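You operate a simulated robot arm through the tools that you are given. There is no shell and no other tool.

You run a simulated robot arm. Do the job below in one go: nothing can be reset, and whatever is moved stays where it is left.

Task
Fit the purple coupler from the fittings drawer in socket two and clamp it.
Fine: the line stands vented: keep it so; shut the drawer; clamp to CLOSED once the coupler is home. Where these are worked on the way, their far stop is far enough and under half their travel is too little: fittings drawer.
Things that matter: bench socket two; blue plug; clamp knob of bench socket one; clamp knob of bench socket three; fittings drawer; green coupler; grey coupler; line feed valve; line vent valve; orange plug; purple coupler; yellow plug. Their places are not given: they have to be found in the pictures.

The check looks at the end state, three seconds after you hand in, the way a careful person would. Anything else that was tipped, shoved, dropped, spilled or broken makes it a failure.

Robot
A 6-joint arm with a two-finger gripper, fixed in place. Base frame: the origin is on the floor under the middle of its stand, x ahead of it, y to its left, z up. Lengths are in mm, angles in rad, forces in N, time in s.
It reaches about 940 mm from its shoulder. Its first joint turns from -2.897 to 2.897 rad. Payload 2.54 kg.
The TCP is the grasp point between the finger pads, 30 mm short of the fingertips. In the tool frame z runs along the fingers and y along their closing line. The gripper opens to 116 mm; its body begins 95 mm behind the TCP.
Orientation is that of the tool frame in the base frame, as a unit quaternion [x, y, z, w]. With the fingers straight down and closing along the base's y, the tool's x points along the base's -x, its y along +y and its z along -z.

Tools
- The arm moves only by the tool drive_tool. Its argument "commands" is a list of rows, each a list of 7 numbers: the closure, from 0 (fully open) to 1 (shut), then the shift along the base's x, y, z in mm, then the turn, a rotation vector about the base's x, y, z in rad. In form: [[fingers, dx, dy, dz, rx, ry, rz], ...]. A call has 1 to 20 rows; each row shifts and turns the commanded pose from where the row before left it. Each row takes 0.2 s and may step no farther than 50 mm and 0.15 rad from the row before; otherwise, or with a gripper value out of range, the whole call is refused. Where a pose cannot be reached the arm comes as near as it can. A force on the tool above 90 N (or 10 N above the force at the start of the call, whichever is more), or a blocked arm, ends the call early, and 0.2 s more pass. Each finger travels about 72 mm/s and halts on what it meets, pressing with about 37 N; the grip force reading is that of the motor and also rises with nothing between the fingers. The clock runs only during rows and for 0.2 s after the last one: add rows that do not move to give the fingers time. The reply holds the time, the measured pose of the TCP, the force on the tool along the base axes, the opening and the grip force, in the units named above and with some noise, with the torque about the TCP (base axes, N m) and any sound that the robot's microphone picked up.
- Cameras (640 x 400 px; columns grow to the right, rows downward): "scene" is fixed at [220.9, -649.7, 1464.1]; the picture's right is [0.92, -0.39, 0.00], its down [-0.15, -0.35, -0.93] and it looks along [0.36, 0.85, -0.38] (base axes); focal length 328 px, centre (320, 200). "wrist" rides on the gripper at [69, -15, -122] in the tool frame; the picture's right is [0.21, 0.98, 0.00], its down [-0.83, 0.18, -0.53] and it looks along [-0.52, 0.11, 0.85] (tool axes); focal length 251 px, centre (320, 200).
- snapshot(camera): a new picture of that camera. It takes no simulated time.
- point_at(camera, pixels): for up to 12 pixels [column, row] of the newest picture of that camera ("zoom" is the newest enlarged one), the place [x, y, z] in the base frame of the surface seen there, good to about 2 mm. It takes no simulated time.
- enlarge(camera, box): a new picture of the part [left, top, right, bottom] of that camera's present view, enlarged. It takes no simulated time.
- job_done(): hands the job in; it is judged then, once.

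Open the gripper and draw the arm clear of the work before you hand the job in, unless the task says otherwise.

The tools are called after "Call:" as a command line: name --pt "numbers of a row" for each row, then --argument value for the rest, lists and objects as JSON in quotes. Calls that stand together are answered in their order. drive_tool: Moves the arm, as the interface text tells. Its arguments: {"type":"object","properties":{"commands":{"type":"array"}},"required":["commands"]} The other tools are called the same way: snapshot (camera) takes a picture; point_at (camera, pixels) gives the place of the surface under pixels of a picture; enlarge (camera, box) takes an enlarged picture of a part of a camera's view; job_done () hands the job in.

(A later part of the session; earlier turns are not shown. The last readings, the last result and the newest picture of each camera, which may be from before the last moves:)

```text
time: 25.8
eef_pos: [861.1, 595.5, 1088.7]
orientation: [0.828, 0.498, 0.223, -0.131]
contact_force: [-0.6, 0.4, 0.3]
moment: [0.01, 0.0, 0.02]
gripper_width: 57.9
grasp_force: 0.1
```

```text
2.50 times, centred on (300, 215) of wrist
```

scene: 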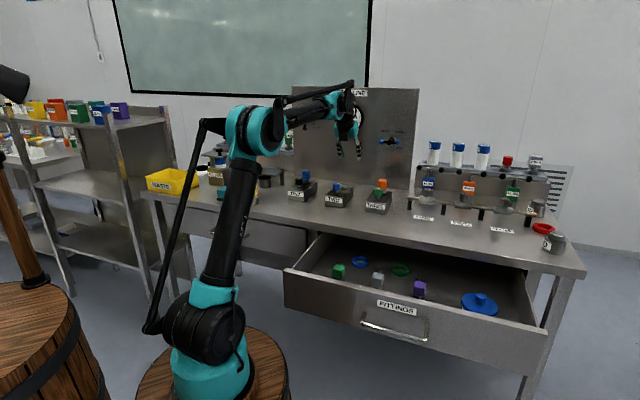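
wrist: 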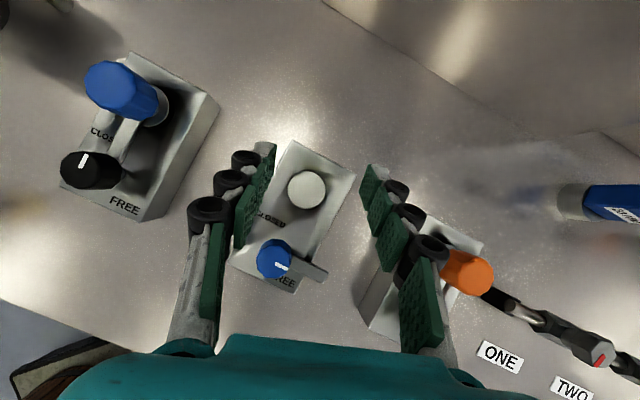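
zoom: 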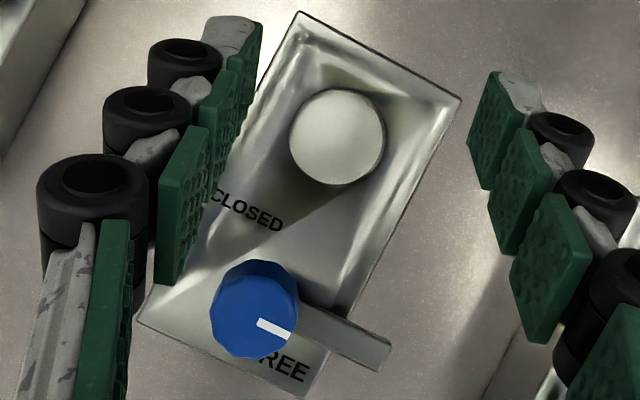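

Call:
point_at --camera "zoom" --pixels '[[294, 137], [382, 140], [338, 93], [338, 182], [338, 138], [254, 310], [235, 290], [290, 325], [384, 355], [385, 340], [372, 368], [310, 345]]'

Call:
point_at --camera "zoom" --pixels '[[218, 330], [218, 290], [260, 265], [292, 290], [296, 320], [262, 322], [288, 334], [240, 352], [300, 16], [458, 100], [142, 324], [308, 396]]'

```text
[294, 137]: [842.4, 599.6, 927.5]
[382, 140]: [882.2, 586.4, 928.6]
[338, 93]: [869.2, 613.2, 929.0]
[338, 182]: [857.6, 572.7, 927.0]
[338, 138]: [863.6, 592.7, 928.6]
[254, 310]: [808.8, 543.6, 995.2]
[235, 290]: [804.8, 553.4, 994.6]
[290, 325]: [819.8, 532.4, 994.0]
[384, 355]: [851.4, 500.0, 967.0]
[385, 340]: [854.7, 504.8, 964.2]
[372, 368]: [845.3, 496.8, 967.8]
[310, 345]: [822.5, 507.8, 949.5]
```

```text
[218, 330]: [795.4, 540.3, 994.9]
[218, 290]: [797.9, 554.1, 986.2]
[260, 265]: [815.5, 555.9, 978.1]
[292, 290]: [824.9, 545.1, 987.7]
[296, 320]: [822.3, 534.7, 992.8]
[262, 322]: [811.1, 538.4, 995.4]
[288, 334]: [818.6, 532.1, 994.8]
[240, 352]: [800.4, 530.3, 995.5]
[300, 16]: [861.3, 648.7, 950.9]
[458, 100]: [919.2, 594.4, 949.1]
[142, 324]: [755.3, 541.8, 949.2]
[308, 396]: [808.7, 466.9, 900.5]
```

Centres are now: hole ≈(862.9,593), knob ≈(808.6,539.2). I go back over the drawer to the purple coupler, aligning the tool yaw to the coupler's (stub azimuth ≈52.5°).

Call:
drive_tool --pt "0.4 -2.8 -41.2 -5 0 0 -0.0113" --pt "0.4 -2.8 -41.2 -5 0 0 -0.0113" --pt "0.4 -2.8 -41.2 -5 0 0 -0.0113" --pt "0.4 -2.8 -41.2 -5 0 0 -0.0113" --pt "0.4 -2.8 -41.2 -5 0 0 -0.0113" --pt "0.4 -2.8 -41.2 -5 0 0 -0.0113" --pt "0.4 -2.8 -41.2 -5 0 0 -0.0113" --pt "0.4 -2.8 -41.2 -5 0 0 -0.0113" --pt "0.4 -2.8 -41.2 -5 0 0 -0.0113" --pt "0.4 -2.8 -41.2 -5 0 0 -0.0113" --pt "0.4 -2.8 -41.2 -5 0 0 -0.0113" --pt "0.4 -2.8 -41.2 -5 0 0 -0.0113" --pt "0.4 -2.8 -41.2 -5 0 0 -0.0113" --pt "0.4 -2.8 -41.2 -5 0 0 -0.0113" --pt "0.4 -2.8 -41.2 -5 0 0 -0.0113" --pt "0.4 0 0 -30 0 0 0" --pt "0.4 0 0 0 0 0 0"

Call:
snapshot --camera "wrist"

Call:
snapshot --camera "scene"

```text
time: 29.4
eef_pos: [819.9, -22.5, 985.1]
orientation: [0.867, 0.427, 0.234, -0.111]
contact_force: [0.1, 0.2, -0.5]
moment: [-0.02, 0.01, -0.01]
gripper_width: 69.7
grasp_force: 0.1
```

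```text
taken
```

wrist: 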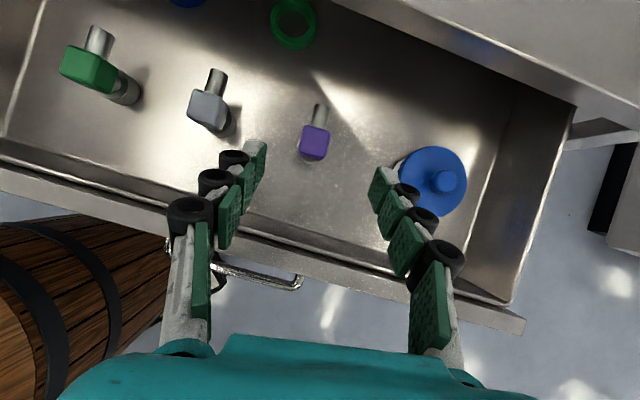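

```text
taken
```

scene: 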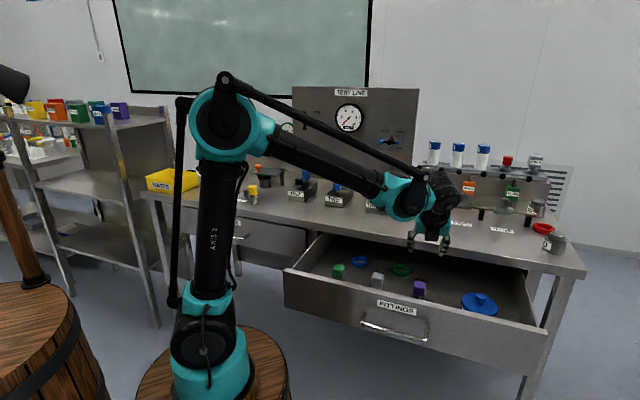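

The purple coupler sits at (314,142) between the finger lines. I zoom to measure its cube faces, stub and collar from above.

Call:
enlarge --camera "wrist" --box '[280, 90, 360, 180]'

```text
4.44 times, centred on (320, 135) of wrist
```

zoom: 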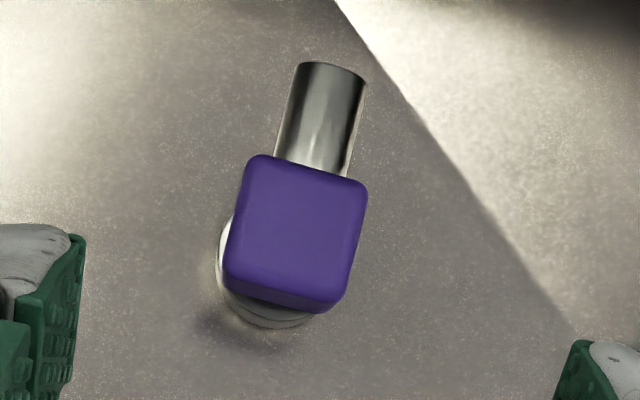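

Call:
point_at --camera "zoom" --pixels '[[252, 165], [360, 190], [230, 275], [340, 298], [296, 228], [328, 70], [312, 160], [285, 120], [360, 120], [222, 250], [270, 318], [235, 300]]'

```text
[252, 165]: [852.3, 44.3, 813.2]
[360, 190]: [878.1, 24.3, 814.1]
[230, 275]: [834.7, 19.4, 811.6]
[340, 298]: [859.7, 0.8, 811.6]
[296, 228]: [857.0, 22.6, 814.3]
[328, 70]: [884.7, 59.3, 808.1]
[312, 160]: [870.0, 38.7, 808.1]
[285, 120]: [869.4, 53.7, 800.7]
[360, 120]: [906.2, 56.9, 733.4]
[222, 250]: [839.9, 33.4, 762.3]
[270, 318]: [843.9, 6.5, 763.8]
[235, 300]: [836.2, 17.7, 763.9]
```

Cube centre ≈(856.2,22.2), heading ≈53°, collar Ø≈40 with top z≈763. I approach along the finger axis so the cube ends up slightly toward the fingertips (keeping the tips above the collar), first stopping 40 mm short to check.

Call:
drive_tool --pt "0.4 -1 -3.3 -38 0 0 0.015" --pt "0.4 -1 -3.2 -38.3 0 0 0" --pt "0.4 8 10.67 -23 0 0 0" --pt "0.4 8 10.67 -23.1 0 0 0" --pt "0.4 8 10.67 -23.2 0 0 0" --pt "0.4 0 0 0 0 0 0"

Call:
snapshot --camera "wrist"

Call:
snapshot --camera "scene"

```text
time: 30.8
eef_pos: [842.6, 1.8, 839.2]
orientation: [0.864, 0.432, 0.234, -0.112]
contact_force: [0.9, -0.4, 0.2]
moment: [0.01, 0.02, 0.0]
gripper_width: 69.5
grasp_force: 0.0
```

```text
taken
```

wrist: 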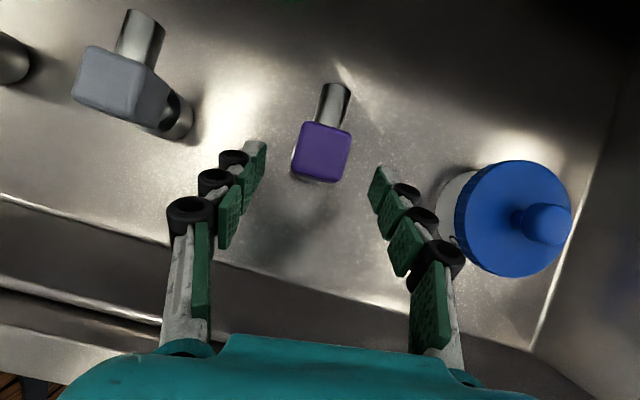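

```text
taken
```

scene: 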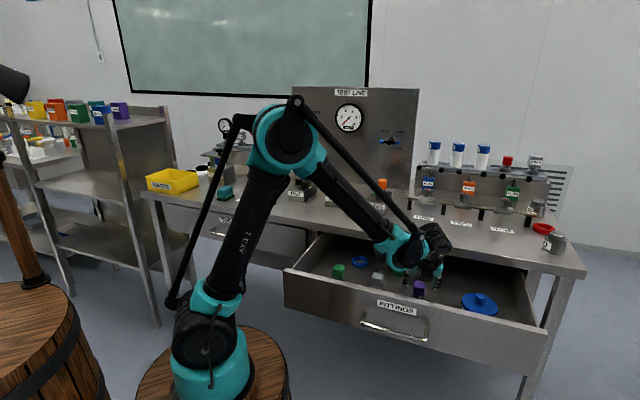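

The cube at (321,152) is centred between the fingertips (262,150) and (378,175), and the blue lid is clear. I re-measure the cube edges before the last advance.

Call:
point_at --camera "wrist" --pixels '[[304, 124], [347, 134], [296, 173], [334, 180], [320, 152], [335, 90], [331, 118], [458, 205], [440, 200], [263, 150], [375, 172]]'

```text
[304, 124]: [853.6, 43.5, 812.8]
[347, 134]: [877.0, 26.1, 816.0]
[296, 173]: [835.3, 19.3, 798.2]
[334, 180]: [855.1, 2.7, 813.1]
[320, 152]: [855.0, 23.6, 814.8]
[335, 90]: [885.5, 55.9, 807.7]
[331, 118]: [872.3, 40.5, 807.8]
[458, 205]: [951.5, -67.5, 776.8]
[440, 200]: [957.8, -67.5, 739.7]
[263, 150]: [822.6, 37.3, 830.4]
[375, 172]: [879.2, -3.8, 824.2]
```

Alignment is within about 1 mm. I advance the last 40 mm along the finger axis around the cube.

Call:
drive_tool --pt "0.45 3.9 5.6 -11.4 0 0 0" --pt "0.45 3.9 5.6 -11.4 0 0 0" --pt "0.45 3.9 5.5 -11.5 0 0 0" --pt "0.45 0 0 0 0 0 0"

Call:
snapshot --camera "wrist"

Call:
enlarge --camera "scene" --box '[390, 230, 470, 310]'

```text
time: 31.8
eef_pos: [853.6, 18.9, 804.7]
orientation: [0.864, 0.432, 0.233, -0.112]
contact_force: [-1.1, 0.0, -0.3]
moment: [-0.06, -0.01, -0.04]
gripper_width: 63.8
grasp_force: 0.0
```

```text
taken
```

wrist: 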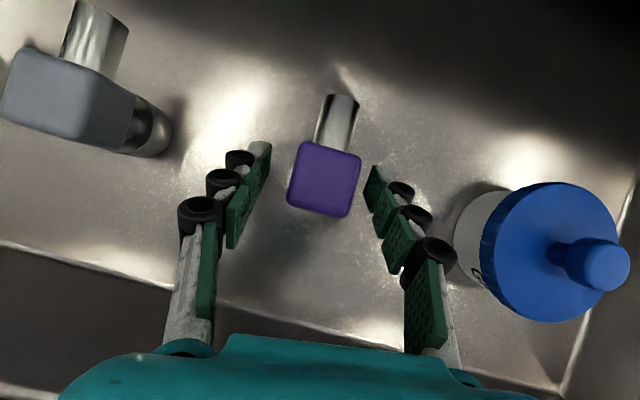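

```text
5.00 times, centred on (430, 270) of scene
```

zoom: 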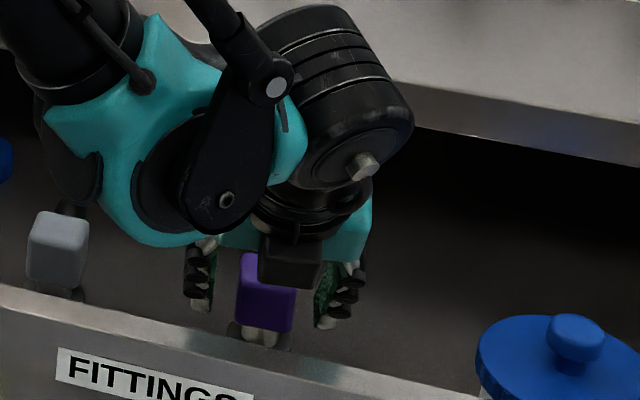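

The cube is between the pads with its centre just past the TCP point. I close the fingers gently onto it.

Call:
drive_tool --pt "0.6 0 0 0 0 0 0" --pt "0.65 0 0 0 0 0 0" --pt "0.68 0 0 0 0 0 0" --pt "0.72 0 0 0 0 0 0" --pt "0.8 0 0 0 0 0 0" --pt "0.9 0 0 0 0 0 0"

Call:
snapshot --camera "wrist"

```text
time: 33.2
eef_pos: [853.7, 20.1, 804.9]
orientation: [0.864, 0.432, 0.234, -0.113]
contact_force: [-0.3, 0.2, 2.7]
moment: [0.07, 0.13, -0.05]
gripper_width: 35.2
grasp_force: 36.9
```

```text
taken
```

wrist: 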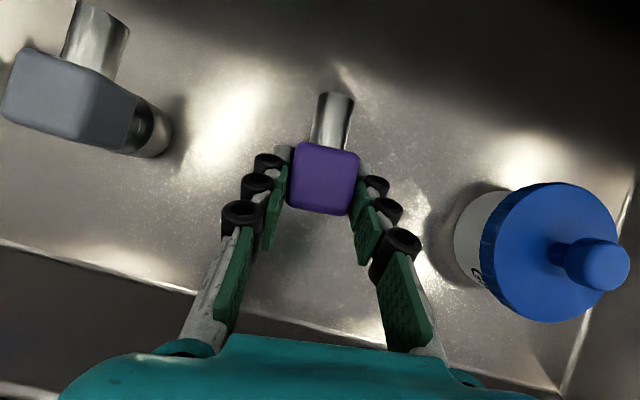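

Gripped at 35.2 mm with low side force. I measure the coupler's pose in the grip before lifting.

Call:
enlarge --camera "wrist" --box '[270, 80, 380, 230]'

```text
2.67 times, centred on (325, 155) of wrist
```

zoom: 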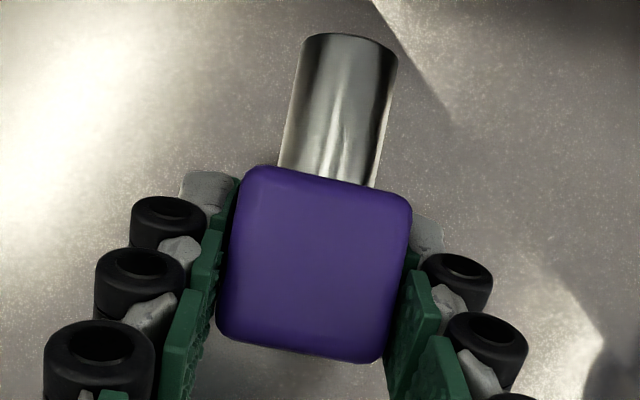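

Call:
point_at --camera "zoom" --pixels '[[258, 175], [400, 203], [228, 320], [375, 350], [315, 262], [345, 60], [328, 165], [300, 100], [385, 115], [240, 240], [395, 280], [320, 175]]'

```text
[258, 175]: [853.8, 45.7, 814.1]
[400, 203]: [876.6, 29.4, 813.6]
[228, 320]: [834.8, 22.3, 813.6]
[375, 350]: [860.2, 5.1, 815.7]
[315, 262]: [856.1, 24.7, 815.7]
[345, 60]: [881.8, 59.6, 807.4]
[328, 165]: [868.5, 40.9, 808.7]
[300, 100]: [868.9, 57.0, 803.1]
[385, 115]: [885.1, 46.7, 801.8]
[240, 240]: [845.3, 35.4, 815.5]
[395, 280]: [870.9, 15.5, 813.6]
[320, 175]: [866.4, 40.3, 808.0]
```

The coupler is held with its cube centre ≈5 mm ahead of and 7 mm below the TCP. I lift straight up slowly first.

Call:
drive_tool --pt "0.9 0 0 5 0 0 0" --pt "0.9 0 0 15 0 0 0" --pt "0.9 0 0 20 0 0 0" --pt "0.9 0 0 20 0 0 0" --pt "0.9 0 0 0 0 0 0"

Call:
snapshot --camera "wrist"

Call:
enlarge --camera "scene" --box '[380, 210, 470, 310]'

```text
time: 34.4
eef_pos: [852.7, 19.2, 864.5]
orientation: [0.864, 0.432, 0.234, -0.112]
contact_force: [0.1, 0.3, -3.7]
moment: [-0.02, 0.03, 0.01]
gripper_width: 35.3
grasp_force: 37.0
```

```text
taken
```

wrist: 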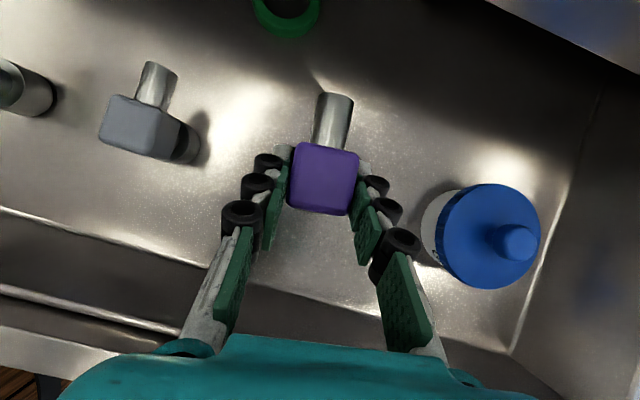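

```text
4.00 times, centred on (425, 260) of scene
```

zoom: 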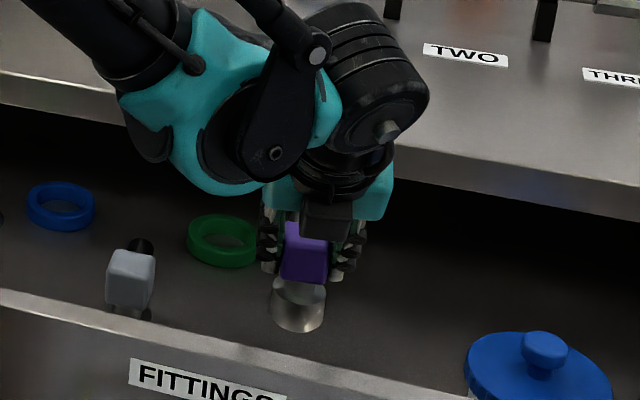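

The coupler lifted cleanly upright (weight ≈3.7 N) with its collar visible. I lift to travel height well above the bench items.

Call:
drive_tool --pt "0.9 0 0 40 0 0 0" --pt "0.9 0 0 40 0 0 0" --pt "0.9 0 0 40 0 0 0" --pt "0.9 0 0 40 0 0 0" --pt "0.9 0 0 40 0 0 0" --pt "0.9 0 0 38 0 0 0" --pt "0.9 0 0 0 0 0 0"

```text
time: 36.0
eef_pos: [853.0, 20.2, 1104.8]
orientation: [0.864, 0.431, 0.233, -0.112]
contact_force: [0.4, 1.0, -3.6]
moment: [-0.03, 0.0, 0.01]
gripper_width: 35.1
grasp_force: 36.6
```

At z≈1105 the coupler's bottom clears everything (plug tops ≈1010). I carry it across to above socket two with a small yaw to stay off the wrist limit.

Call:
drive_tool --pt "0.9 0.5 20 0 0 0 0.00714" --pt "0.9 0.5 40 0 0 0 0.00714" --pt "0.9 0.5 40 0 0 0 0.00714" --pt "0.9 0.5 40 0 0 0 0.00714" --pt "0.9 0.5 40 0 0 0 0.00714" --pt "0.9 0.5 40 0 0 0 0.00714" --pt "0.9 0.5 40 0 0 0 0.00714" --pt "0.9 0.5 40 0 0 0 0.00714" --pt "0.9 0.5 40 0 0 0 0.00714" --pt "0.9 0.5 40 0 0 0 0.00714" --pt "0.9 0.5 40 0 0 0 0.00714" --pt "0.9 0.5 40 0 0 0 0.00714" --pt "0.9 0.5 40 0 0 0 0.00714" --pt "0.9 0.5 40 0 0 0 0.00714" --pt "0.9 0.4 28.7 0 0 0 0" --pt "0.9 0 0 0 0 0 0"

Call:
snapshot --camera "wrist"

Call:
snapshot --camera "scene"

```text
time: 39.4
eef_pos: [860.4, 587.0, 1103.7]
orientation: [0.841, 0.476, 0.227, -0.124]
contact_force: [0.3, -0.1, -3.0]
moment: [-0.02, -0.01, 0.01]
gripper_width: 35.1
grasp_force: 37.1
```

```text
taken
```

wrist: 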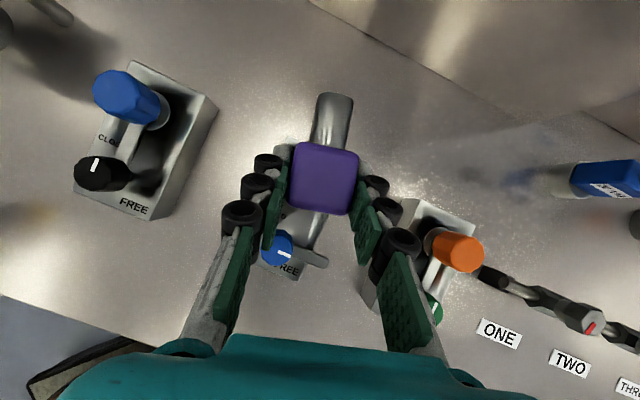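

```text
taken
```

scene: 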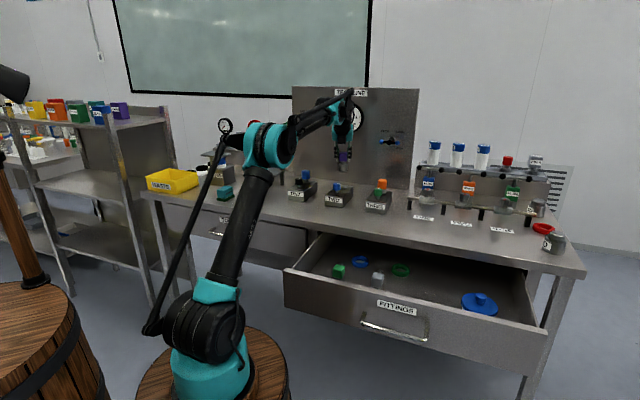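

The coupler is over socket two. I lower it to about 20 mm above the block and then check alignment in both cameras.

Call:
drive_tool --pt "0.9 0 0.7 -20 0 0 0" --pt "0.9 0 0.7 -20 0 0 0" --pt "0.9 0 0.6 -20 0 0 0" --pt "0.9 0 0 0 0 0 0"

Call:
enlarge --camera "scene" --box '[320, 140, 370, 215]'

Call:
snapshot --camera "wrist"

```text
time: 40.4
eef_pos: [858.6, 589.0, 1043.6]
orientation: [0.841, 0.475, 0.228, -0.124]
contact_force: [0.2, -0.2, -3.9]
moment: [-0.02, 0.02, 0.01]
gripper_width: 35.4
grasp_force: 37.2
```

```text
5.33 times, centred on (345, 178) of scene
```

zoom: 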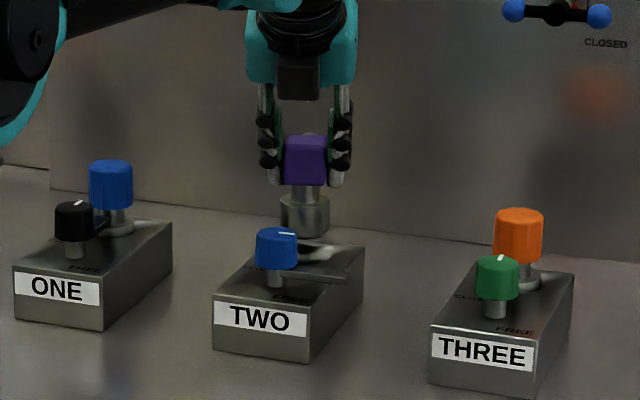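

```text
taken
```

wrist: 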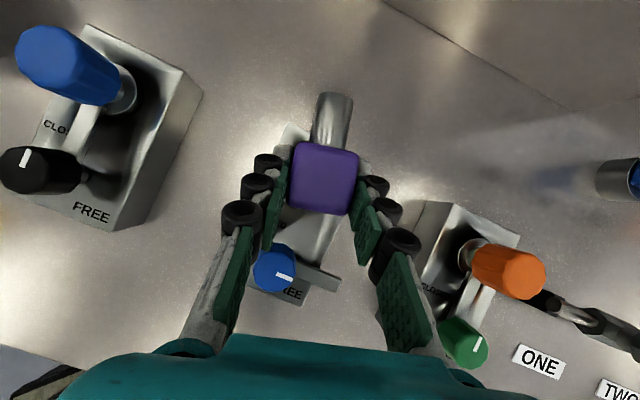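

The collar hovers above the hole in the scene view. I zoom tightly to measure the collar and block in one frame.

Call:
enlarge --camera "scene" --box '[325, 160, 375, 210]'

```text
8.00 times, centred on (350, 185) of scene
```

zoom: 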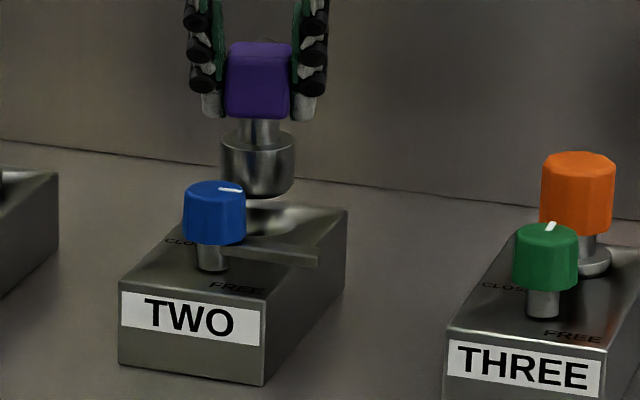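

Call:
point_at --camera "zoom" --pixels '[[257, 175], [224, 165], [291, 165], [257, 190], [257, 155], [258, 80], [230, 80], [287, 80], [275, 210], [310, 213], [257, 130], [345, 215]]'

Call:
point_at --camera "wrist" --pixels '[[303, 146], [354, 155], [294, 203], [345, 211], [322, 178], [335, 100], [330, 140], [275, 268], [286, 278], [335, 285], [280, 130], [308, 300]]'

```text
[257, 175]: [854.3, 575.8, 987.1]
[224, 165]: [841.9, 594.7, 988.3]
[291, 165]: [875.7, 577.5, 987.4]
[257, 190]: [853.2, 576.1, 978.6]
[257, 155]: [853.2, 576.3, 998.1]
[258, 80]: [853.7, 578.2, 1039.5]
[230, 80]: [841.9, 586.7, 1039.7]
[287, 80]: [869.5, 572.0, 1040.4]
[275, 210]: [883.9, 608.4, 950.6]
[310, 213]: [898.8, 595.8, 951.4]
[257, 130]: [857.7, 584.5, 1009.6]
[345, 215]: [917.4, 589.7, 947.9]
```

```text
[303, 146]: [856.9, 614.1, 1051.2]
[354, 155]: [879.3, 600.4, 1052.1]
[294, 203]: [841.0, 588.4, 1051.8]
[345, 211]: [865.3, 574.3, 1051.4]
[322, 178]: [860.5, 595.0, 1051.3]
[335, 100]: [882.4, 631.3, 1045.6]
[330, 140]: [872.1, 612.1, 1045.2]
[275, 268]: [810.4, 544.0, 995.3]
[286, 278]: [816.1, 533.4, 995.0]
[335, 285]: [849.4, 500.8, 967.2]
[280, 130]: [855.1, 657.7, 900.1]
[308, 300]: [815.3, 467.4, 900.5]
```

Collar centre from the scene view ≈(863,593.4), cube centre from the wrist view ≈(860.6,594.3), hole ≈(862.9,593.0) — within a couple of mm. I zoom closer to compare collar and hole rim in the same picture, and take a still reading to average the pose.

Call:
drive_tool --pt "0.9 0 0 0 0 0 0"

Call:
enlarge --camera "scene" --box '[335, 165, 370, 195]'

Call:
enlarge --camera "wrist" --box '[270, 80, 380, 230]'

```text
time: 40.8
eef_pos: [858.4, 589.8, 1044.0]
orientation: [0.841, 0.476, 0.227, -0.124]
contact_force: [-0.4, -0.8, -4.3]
moment: [-0.05, 0.05, 0.01]
gripper_width: 35.4
grasp_force: 36.9
```

```text
13.33 times, centred on (352, 180) of scene
```

zoom: 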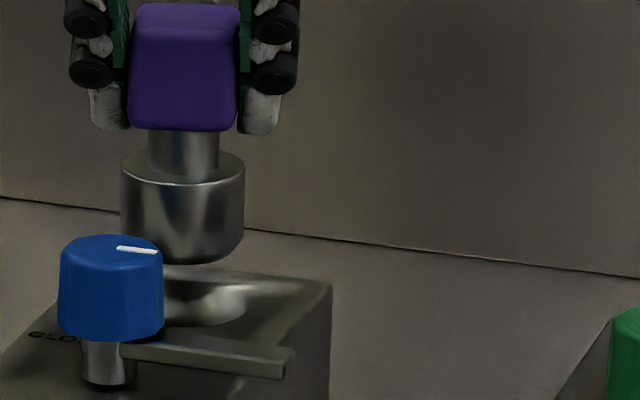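

```text
2.67 times, centred on (325, 155) of wrist
```

zoom: 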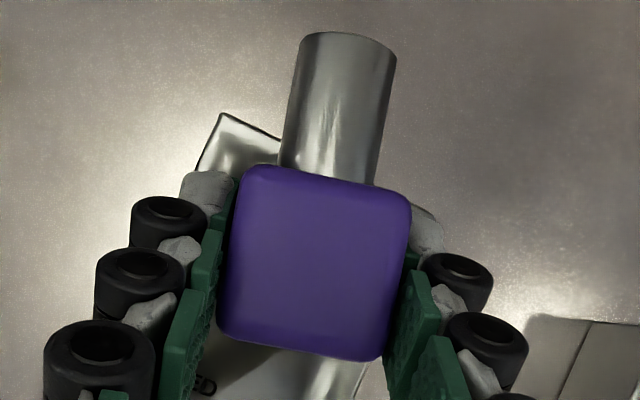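

Call:
enlarge --camera "scene" --box '[335, 165, 370, 195]'

Call:
point_at --camera "zoom" --pixels '[[246, 300], [240, 285], [215, 272], [240, 315], [225, 322], [210, 300], [250, 300], [260, 300], [182, 250], [182, 200], [126, 220], [240, 215]]'

```text
13.33 times, centred on (352, 180) of scene
```

zoom: 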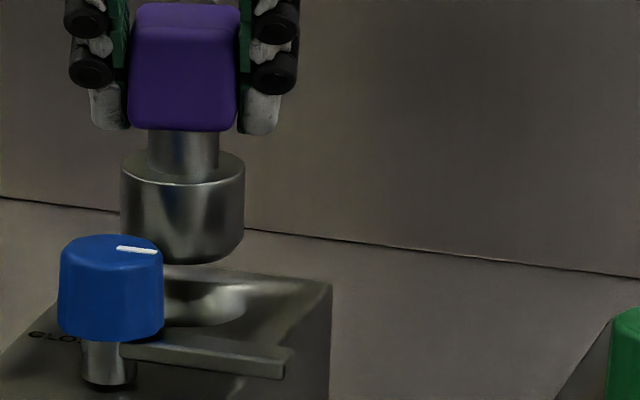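

```text
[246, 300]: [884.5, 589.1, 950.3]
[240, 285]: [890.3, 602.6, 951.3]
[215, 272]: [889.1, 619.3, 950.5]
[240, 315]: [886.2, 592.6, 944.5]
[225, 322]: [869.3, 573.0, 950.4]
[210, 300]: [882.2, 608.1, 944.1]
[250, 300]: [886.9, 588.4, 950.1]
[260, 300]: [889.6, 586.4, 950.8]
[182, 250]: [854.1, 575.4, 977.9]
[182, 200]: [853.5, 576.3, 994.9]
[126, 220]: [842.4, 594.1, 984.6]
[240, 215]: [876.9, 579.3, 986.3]
```

Both cameras suggest the collar needs about +1.3 mm in x to be centred (collar R≈20.5, hole R≈22). I shift that and lower to just above the block top.

Call:
drive_tool --pt "0.9 1.3 0 -6 0 0 0" --pt "0.9 0 0 -6 0 0 0" --pt "0.9 0 0 -6 0 0 0" --pt "0.9 0 0 0 0 0 0"

Call:
enlarge --camera "scene" --box '[335, 165, 370, 195]'

```text
time: 41.8
eef_pos: [862.7, 588.8, 1024.2]
orientation: [0.841, 0.475, 0.227, -0.123]
contact_force: [0.5, -0.3, -3.3]
moment: [-0.01, 0.07, 0.0]
gripper_width: 35.3
grasp_force: 37.1
```

```text
13.33 times, centred on (352, 180) of scene
```

zoom: 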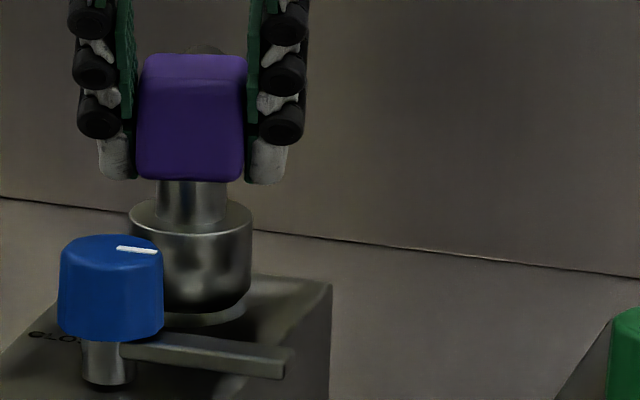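

The collar now spans columns 127–252 in the zoom, slightly right of the hole's right rim (~247). I measure again in this frame.

Call:
point_at --camera "zoom" --pixels '[[190, 290], [190, 250], [134, 250], [247, 250], [245, 300], [240, 315], [225, 322], [200, 325], [190, 120], [190, 210], [250, 312], [180, 318]]'

Call:
snapshot --camera "wrist"

```text
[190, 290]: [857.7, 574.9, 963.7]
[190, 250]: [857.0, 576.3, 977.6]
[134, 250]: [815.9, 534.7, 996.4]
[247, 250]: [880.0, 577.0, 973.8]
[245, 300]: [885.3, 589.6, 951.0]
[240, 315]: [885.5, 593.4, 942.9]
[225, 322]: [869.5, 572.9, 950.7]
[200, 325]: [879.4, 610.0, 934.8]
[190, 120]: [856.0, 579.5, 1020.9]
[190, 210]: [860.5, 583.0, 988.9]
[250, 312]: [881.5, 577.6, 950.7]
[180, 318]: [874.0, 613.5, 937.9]
```

```text
taken
```

wrist: 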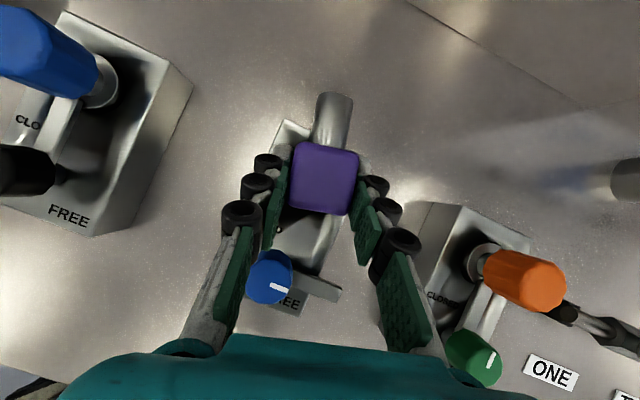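

The collar is now about 3 mm too far in +x (collar ≈(866.8,593.8) vs hole ≈(863.5,593.5)). I correct by −2.8 mm in x at this height and re-measure.

Call:
drive_tool --pt "0.9 -2.8 0 0 0 0 0" --pt "0.9 0 0 0 0 0 0" --pt "0.9 0 0 0 0 0 0"

Call:
enlarge --camera "scene" --box '[335, 165, 370, 195]'

```text
time: 42.6
eef_pos: [859.0, 588.8, 1025.2]
orientation: [0.841, 0.475, 0.227, -0.124]
contact_force: [-0.1, 0.8, -3.8]
moment: [-0.02, -0.01, -0.03]
gripper_width: 35.0
grasp_force: 37.4
```

```text
13.33 times, centred on (352, 180) of scene
```

zoom: 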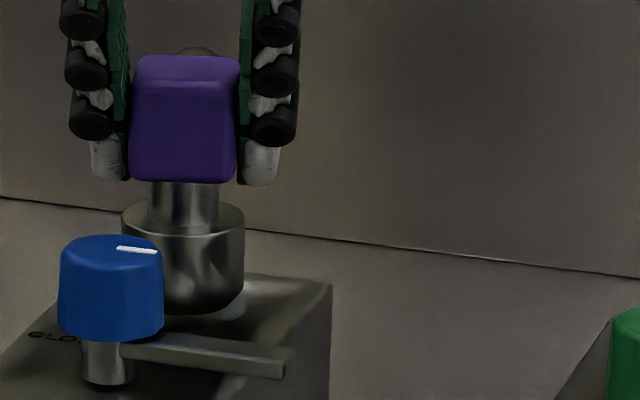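

Call:
point_at --camera "zoom" --pixels '[[183, 290], [183, 250], [180, 270], [239, 250], [243, 300], [235, 315], [225, 322], [200, 325], [245, 312], [180, 318], [183, 120], [210, 325]]'

```text
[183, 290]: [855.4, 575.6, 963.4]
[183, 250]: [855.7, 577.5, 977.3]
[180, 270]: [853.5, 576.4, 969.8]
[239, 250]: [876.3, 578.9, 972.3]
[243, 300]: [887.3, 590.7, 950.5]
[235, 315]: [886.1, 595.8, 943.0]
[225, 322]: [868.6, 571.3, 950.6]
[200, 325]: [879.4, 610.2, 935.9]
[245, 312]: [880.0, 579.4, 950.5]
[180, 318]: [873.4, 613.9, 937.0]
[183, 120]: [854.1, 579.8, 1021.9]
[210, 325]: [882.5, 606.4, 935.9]
```

The collar (≈(864.3,594.5)) and hole (≈(863.8,593.9)) now agree within 1 mm. I lower in small steps watching the force.

Call:
drive_tool --pt "0.9 0 0 -2 0 0 0" --pt "0.9 0 0 -2 0 0 0" --pt "0.9 0 0 -2 0 0 0" --pt "0.9 0 0 0 0 0 0"

```text
time: 43.6
eef_pos: [859.1, 589.2, 1018.1]
orientation: [0.841, 0.475, 0.227, -0.123]
contact_force: [0.3, 0.3, -3.8]
moment: [-0.01, -0.01, -0.01]
gripper_width: 35.3
grasp_force: 37.5
```

No contact at z≈1018, so the collar bottom should be just inside the hole. I continue down in 2 mm steps.

Call:
drive_tool --pt "0.9 0 0 -2 0 0 0" --pt "0.9 0 0 -2 0 0 0" --pt "0.9 0 0 -2 0 0 0" --pt "0.9 0 0 0 0 0 0"

Call:
enlarge --camera "scene" --box '[335, 165, 370, 195]'

```text
time: 44.6
eef_pos: [858.5, 590.2, 1011.7]
orientation: [0.841, 0.475, 0.227, -0.124]
contact_force: [-0.6, 1.0, -3.0]
moment: [-0.03, 0.01, -0.02]
gripper_width: 35.1
grasp_force: 36.9
```

```text
13.33 times, centred on (352, 180) of scene
```

zoom: 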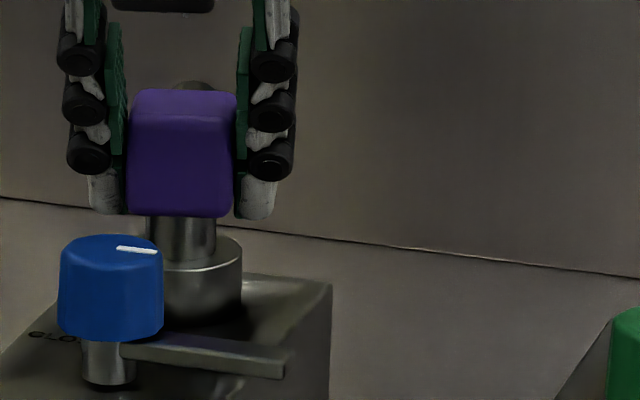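

The collar is entering the hole cleanly. I lower further, then in 1 mm steps to feel the bottom (expected TCP z≈1000).

Call:
drive_tool --pt "0.9 0 0 -2 0 0 0" --pt "0.9 0 0 -2 0 0 0" --pt "0.9 0 0 -2 0 0 0" --pt "0.9 0 0 -2 0 0 0" --pt "0.9 0 0 0 0 0 0"

```text
time: 45.8
eef_pos: [858.3, 590.6, 1004.3]
orientation: [0.841, 0.475, 0.227, -0.124]
contact_force: [-0.8, 0.4, -3.1]
moment: [-0.02, 0.05, 0.0]
gripper_width: 35.0
grasp_force: 37.1
```

Call:
drive_tool --pt "0.9 0 0 -1 0 0 0" --pt "0.9 0 0 -1 0 0 0" --pt "0.9 0 0 -1 0 0 0" --pt "0.9 0 0 0 0 0 0"

Call:
enlarge --camera "scene" --box '[335, 165, 370, 195]'

```text
time: 46.8
eef_pos: [857.8, 590.6, 1002.2]
orientation: [0.841, 0.476, 0.226, -0.123]
contact_force: [0.2, 0.8, -2.7]
moment: [0.01, 0.0, -0.02]
gripper_width: 35.0
grasp_force: 36.7
```

```text
13.33 times, centred on (352, 180) of scene
```

zoom: 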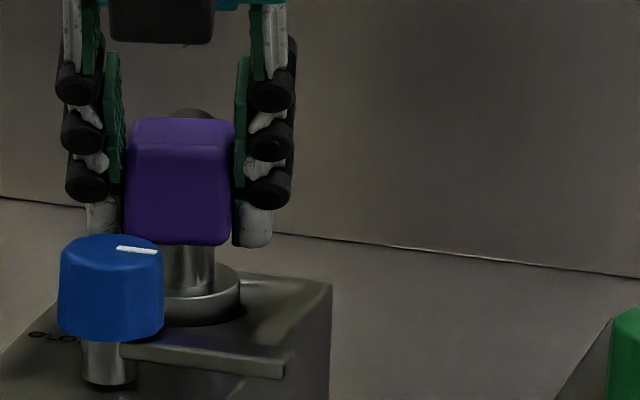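

Still no bottom contact (force −2.7 N), flange about 10 mm above the block. I keep lowering in 1 mm steps.

Call:
drive_tool --pt "0.9 0 0 -1 0 0 0" --pt "0.9 0 0 -1 0 0 0" --pt "0.9 0 0 -1 0 0 0" --pt "0.9 0 0 0 0 0 0"

```text
time: 47.8
eef_pos: [858.3, 589.7, 1000.9]
orientation: [0.84, 0.475, 0.229, -0.125]
contact_force: [3.5, 5.6, 17.1]
moment: [0.55, -0.04, -0.08]
gripper_width: 35.1
grasp_force: 37.4
```

Contact: Fz rose to +17 N at z≈1000.9, right where the bottom was expected. I check the collar's height and centring.

Call:
enlarge --camera "scene" --box '[335, 165, 370, 195]'

Call:
snapshot --camera "wrist"

```text
13.33 times, centred on (352, 180) of scene
```

zoom: 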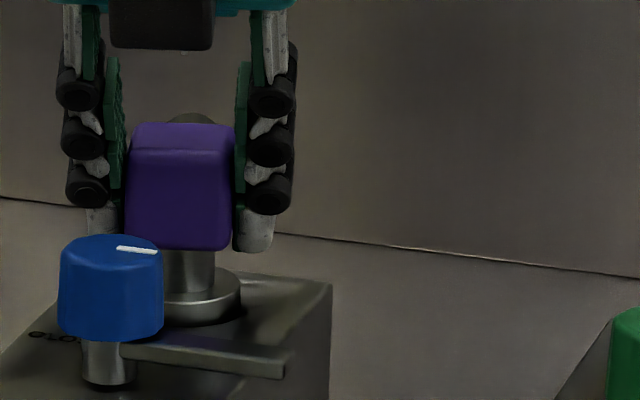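

```text
taken
```

wrist: 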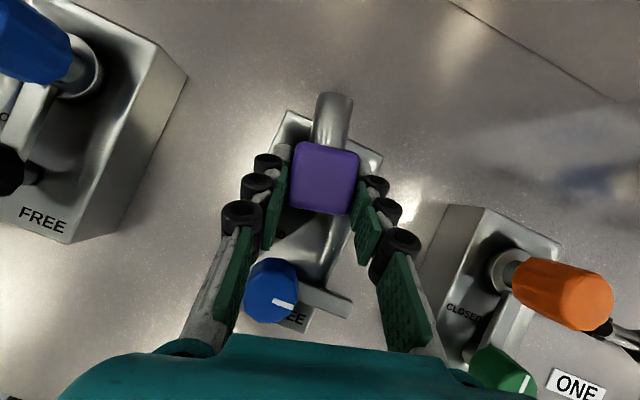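

Call:
point_at --camera "zoom" --pixels '[[190, 295], [225, 285], [235, 280], [200, 305], [190, 312], [240, 310], [180, 135], [183, 190], [185, 270], [230, 315], [260, 310], [215, 275]]'

Call:
point_at --camera "wrist" --pixels '[[303, 146], [354, 155], [296, 203], [345, 211], [322, 178], [335, 100], [330, 138]]'

```text
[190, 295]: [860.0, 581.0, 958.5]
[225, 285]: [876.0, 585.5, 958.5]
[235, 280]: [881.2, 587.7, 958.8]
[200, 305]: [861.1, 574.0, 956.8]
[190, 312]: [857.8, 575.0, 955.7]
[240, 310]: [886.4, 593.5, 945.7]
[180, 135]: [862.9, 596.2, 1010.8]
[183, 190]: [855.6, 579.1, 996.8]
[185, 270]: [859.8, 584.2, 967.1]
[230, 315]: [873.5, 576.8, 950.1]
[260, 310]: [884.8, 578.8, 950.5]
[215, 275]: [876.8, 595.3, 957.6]
```

```text
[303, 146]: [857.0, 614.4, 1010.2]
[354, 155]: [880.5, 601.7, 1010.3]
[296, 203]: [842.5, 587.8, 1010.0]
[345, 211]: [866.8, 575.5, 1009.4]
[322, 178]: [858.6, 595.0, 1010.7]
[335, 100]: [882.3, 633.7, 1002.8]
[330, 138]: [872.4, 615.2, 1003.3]
```

Collar top is at z≈958.5, same as the clamped plug in socket one, and the cube top at ≈1010.5, so the coupler is home and upright. I release it by opening the fingers.

Call:
drive_tool --pt "0.72 0 0 0 0 0 0" --pt "0.66 0 0 0 0 0 0" --pt "0.6 0 0 0 0 0 0" --pt "0.55 0 0 0 0 0 0" --pt "0.5 0 0 0 0 0 0" --pt "0.5 0 0 0 0 0 0"

Call:
snapshot --camera "wrist"

Call:
enlarge --camera "scene" --box '[325, 160, 375, 210]'

```text
time: 49.2
eef_pos: [859.0, 589.0, 998.8]
orientation: [0.84, 0.476, 0.228, -0.124]
contact_force: [-0.7, 0.9, -0.4]
moment: [-0.04, -0.03, 0.0]
gripper_width: 58.2
grasp_force: 0.2
```

```text
taken
```

wrist: 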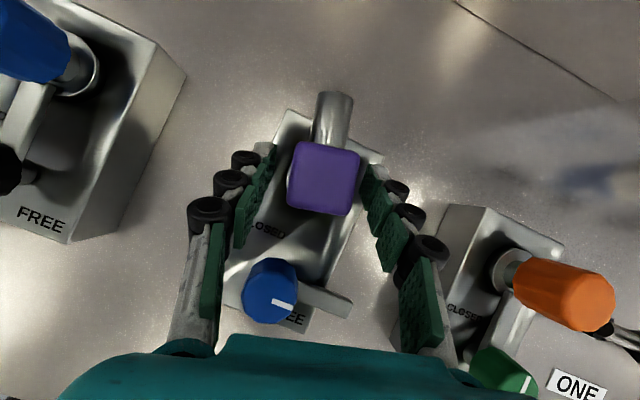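

```text
8.00 times, centred on (350, 185) of scene
```

zoom: 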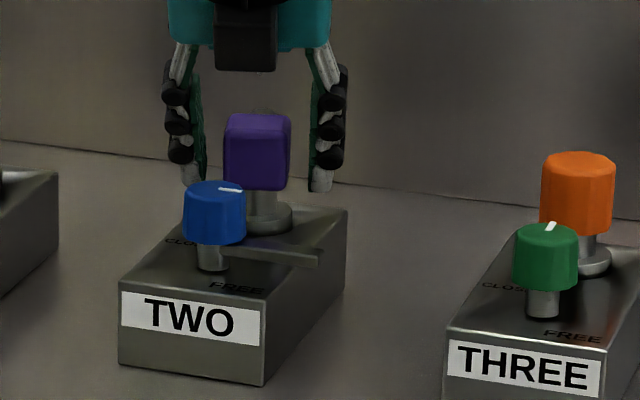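

Released cleanly; the coupler stays upright. I retreat along the finger axis up and away from it.

Call:
drive_tool --pt "0.5 -3.9 -6.4 13 0 0 0" --pt "0.5 -7.9 -12.8 26 0 0 0" --pt "0.5 -7.9 -12.8 26 0 0 0" --pt "0.5 -7.9 -12.8 26 0 0 0" --pt "0.5 0 0 0 0 0 0"

Call:
snapshot --camera "wrist"

```text
time: 50.4
eef_pos: [832.8, 543.5, 1090.7]
orientation: [0.841, 0.476, 0.227, -0.124]
contact_force: [-0.7, 0.5, -0.3]
moment: [-0.01, -0.03, 0.01]
gripper_width: 58.0
grasp_force: 0.2
```

```text
taken
```

wrist: 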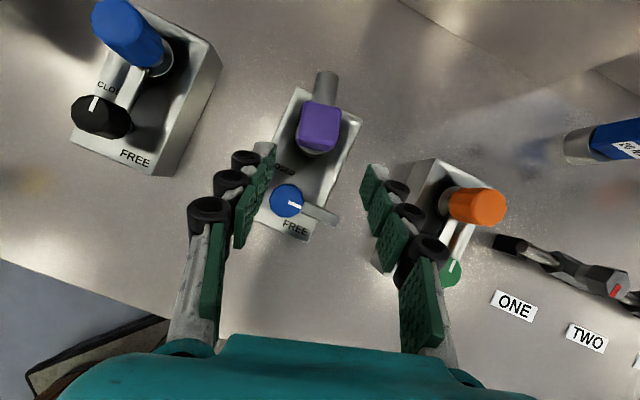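

Coupler and knob are both in clear view. I back off and bring the fingers to vertical for gripping the clamp knob.

Call:
drive_tool --pt "0.5 -22.7 -16.4 1 -0.1128 0.0679 0" --pt "0.5 -22.7 -16.4 1 -0.1128 0.0679 0" --pt "0.5 -22.7 -16.4 1 -0.1128 0.0679 0" --pt "0.5 -22.7 -16.4 1 -0.1128 0.0679 0" --pt "0.5 0 0 0 0 0 0"

Call:
snapshot --camera "wrist"

Call:
snapshot --camera "scene"

```text
time: 51.6
eef_pos: [740.2, 479.5, 1095.3]
orientation: [0.87, 0.493, 0.0, 0.004]
contact_force: [-0.6, 0.1, 0.2]
moment: [-0.01, 0.03, -0.02]
gripper_width: 58.2
grasp_force: 0.1
```

```text
taken
```

wrist: 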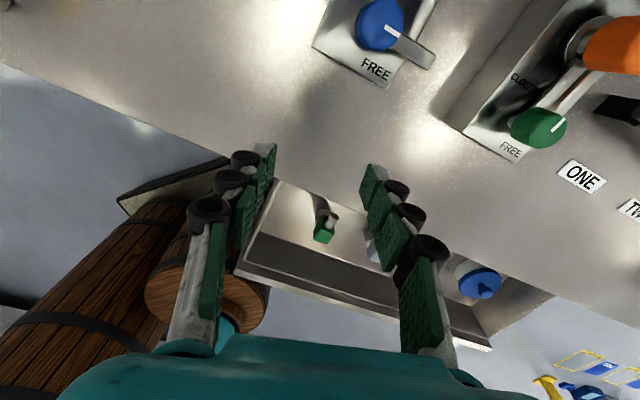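

```text
taken
```

scene: 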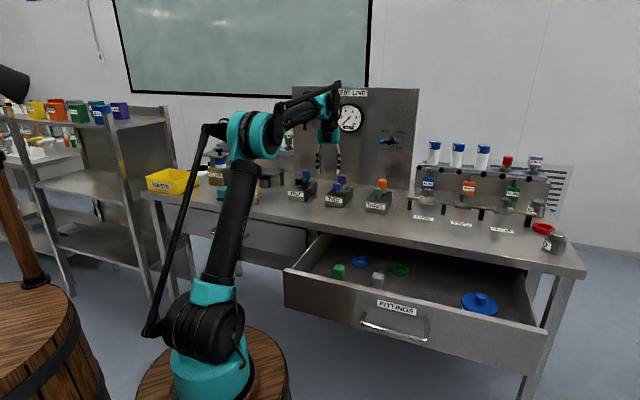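

Fingers are vertical. The knob top is at (380,25) in the wrist view; I measure it again from here.

Call:
enlarge --camera "wrist" --box '[330, 0, 450, 90]'

```text
4.44 times, centred on (390, 45) of wrist
```

zoom: 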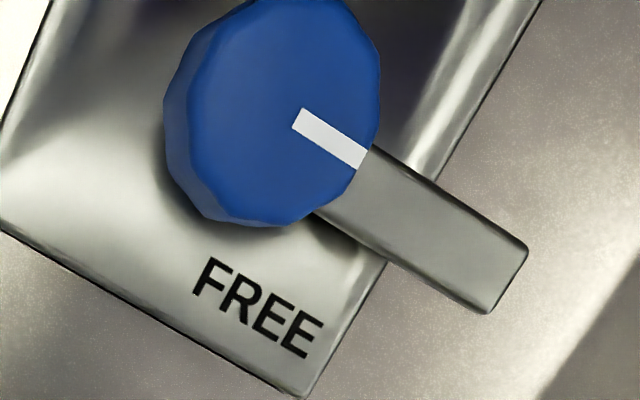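

Call:
point_at --camera "zoom" --pixels '[[300, 120], [360, 155], [190, 90], [375, 90], [290, 215], [215, 190], [370, 30], [280, 100], [510, 275], [172, 150], [250, 222], [400, 200]]'

```text
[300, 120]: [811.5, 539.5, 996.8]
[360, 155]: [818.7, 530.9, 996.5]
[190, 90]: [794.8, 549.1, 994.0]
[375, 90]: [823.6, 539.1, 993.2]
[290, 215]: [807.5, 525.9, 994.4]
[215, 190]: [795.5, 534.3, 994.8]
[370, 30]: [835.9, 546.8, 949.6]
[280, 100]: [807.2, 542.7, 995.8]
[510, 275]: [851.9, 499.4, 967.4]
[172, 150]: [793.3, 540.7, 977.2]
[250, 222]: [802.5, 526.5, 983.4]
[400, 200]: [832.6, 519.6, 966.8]
```

Knob centre ≈(809.3,540.7), r≈16, top z≈996; arm top z≈967. I descend to z≈1036 (tips above the knob) and slide outward over the knob.

Call:
drive_tool --pt "0.5 0 0 -30 0 0 0" --pt "0.5 0 0 -29 0 0 0" --pt "0.5 17.3 15.3 0 0 0 0" --pt "0.5 17.3 15.3 0 0 0 0" --pt "0.5 17.3 15.3 0 0 0 0" --pt "0.5 17.2 15.3 0 0 0 0" --pt "0.5 0 0 0 0 0 0"

Call:
snapshot --camera "wrist"

Call:
enlarge --camera "scene" --box '[310, 140, 380, 210]'

```text
time: 53.2
eef_pos: [809.9, 540.3, 1037.9]
orientation: [0.87, 0.493, 0.001, 0.004]
contact_force: [0.1, -0.1, -0.2]
moment: [0.02, -0.02, -0.02]
gripper_width: 57.8
grasp_force: 0.1
```

```text
taken
```

wrist: 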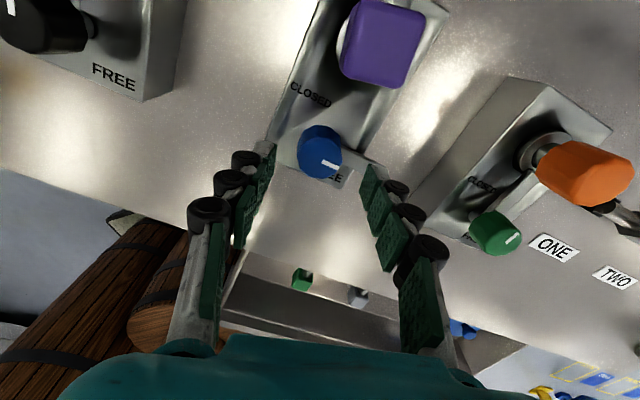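

```text
5.71 times, centred on (345, 175) of scene
```

zoom: 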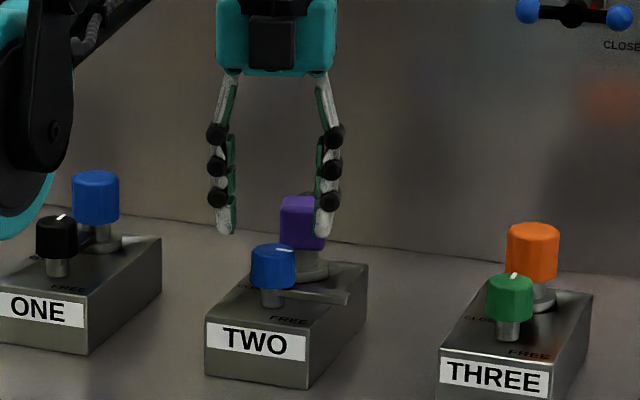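

Reached above the knob. I verify knob vs fingertip positions from this view (knob ≈(320,152), tips ≈(270,150) and (370,172)).

Call:
point_at --camera "wrist" --pixels '[[320, 148], [299, 148], [339, 150], [320, 128], [322, 166], [325, 162], [335, 167], [271, 150], [368, 170], [273, 146], [365, 168]]'

```text
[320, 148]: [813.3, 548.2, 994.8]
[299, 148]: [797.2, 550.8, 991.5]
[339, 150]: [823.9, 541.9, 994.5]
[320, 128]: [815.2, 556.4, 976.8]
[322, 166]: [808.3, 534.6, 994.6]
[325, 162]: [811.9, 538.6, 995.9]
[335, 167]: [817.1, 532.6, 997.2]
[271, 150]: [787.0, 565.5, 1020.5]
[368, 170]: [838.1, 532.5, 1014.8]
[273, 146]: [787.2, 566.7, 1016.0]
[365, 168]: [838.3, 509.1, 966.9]
```

Well centred. I descend so the tips reach about z≈974, beside the knob but above the clamp arm (967).

Call:
drive_tool --pt "0.5 -0.3 0.4 -12 0 0 0" --pt "0.5 0 0 -12 0 0 0" --pt "0.5 0 0 -9 0 0 0" --pt "0.5 0 0 0 0 0 0"

Call:
snapshot --camera "wrist"

Call:
enlarge --camera "scene" --box '[310, 140, 380, 210]'

```text
time: 54.2
eef_pos: [808.9, 539.9, 1002.9]
orientation: [0.87, 0.493, 0.001, 0.003]
contact_force: [-0.5, -0.1, -0.3]
moment: [0.01, 0.02, -0.01]
gripper_width: 58.0
grasp_force: 0.1
```

```text
taken
```

wrist: 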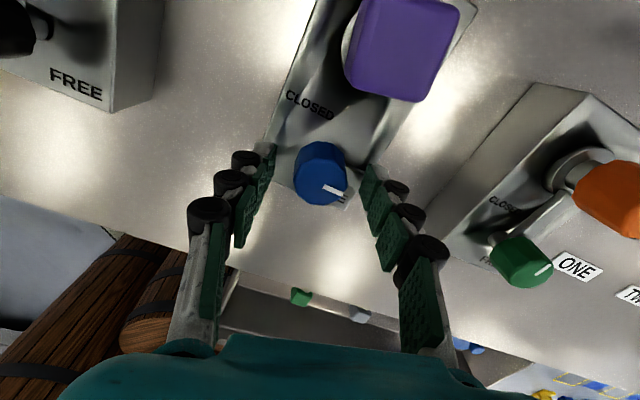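

```text
5.71 times, centred on (345, 175) of scene
```

zoom: 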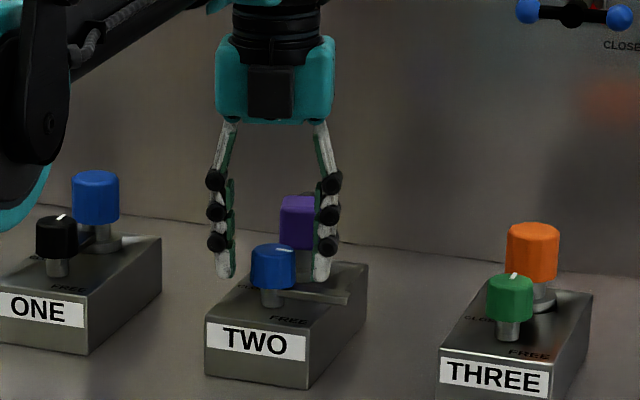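

The fingers straddle the knob with tips above the arm. I close on the knob.

Call:
drive_tool --pt "0.6 0 0 0 0 0 0" --pt "0.68 0 0 0 0 0 0" --pt "0.74 0 0 0 0 0 0" --pt "0.85 0 0 0 0 0 0" --pt "0.95 0 0 0 0 0 0" --pt "0.95 0 0 0 0 0 0"

Call:
snapshot --camera "wrist"

```text
time: 55.6
eef_pos: [809.1, 540.3, 1002.8]
orientation: [0.87, 0.493, 0.002, 0.004]
contact_force: [1.8, -1.2, 2.0]
moment: [0.0, -0.08, 0.07]
gripper_width: 32.4
grasp_force: 44.8
```

```text
taken
```

wrist: 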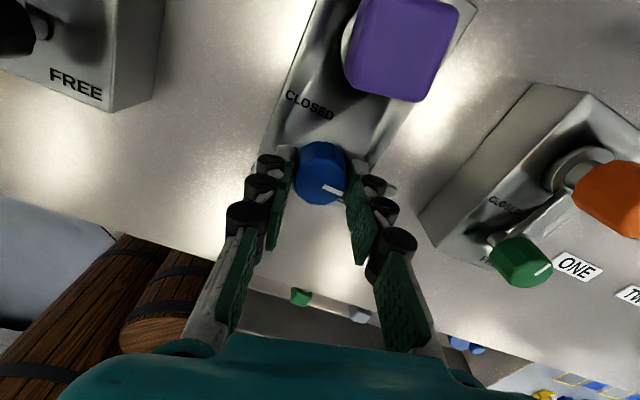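

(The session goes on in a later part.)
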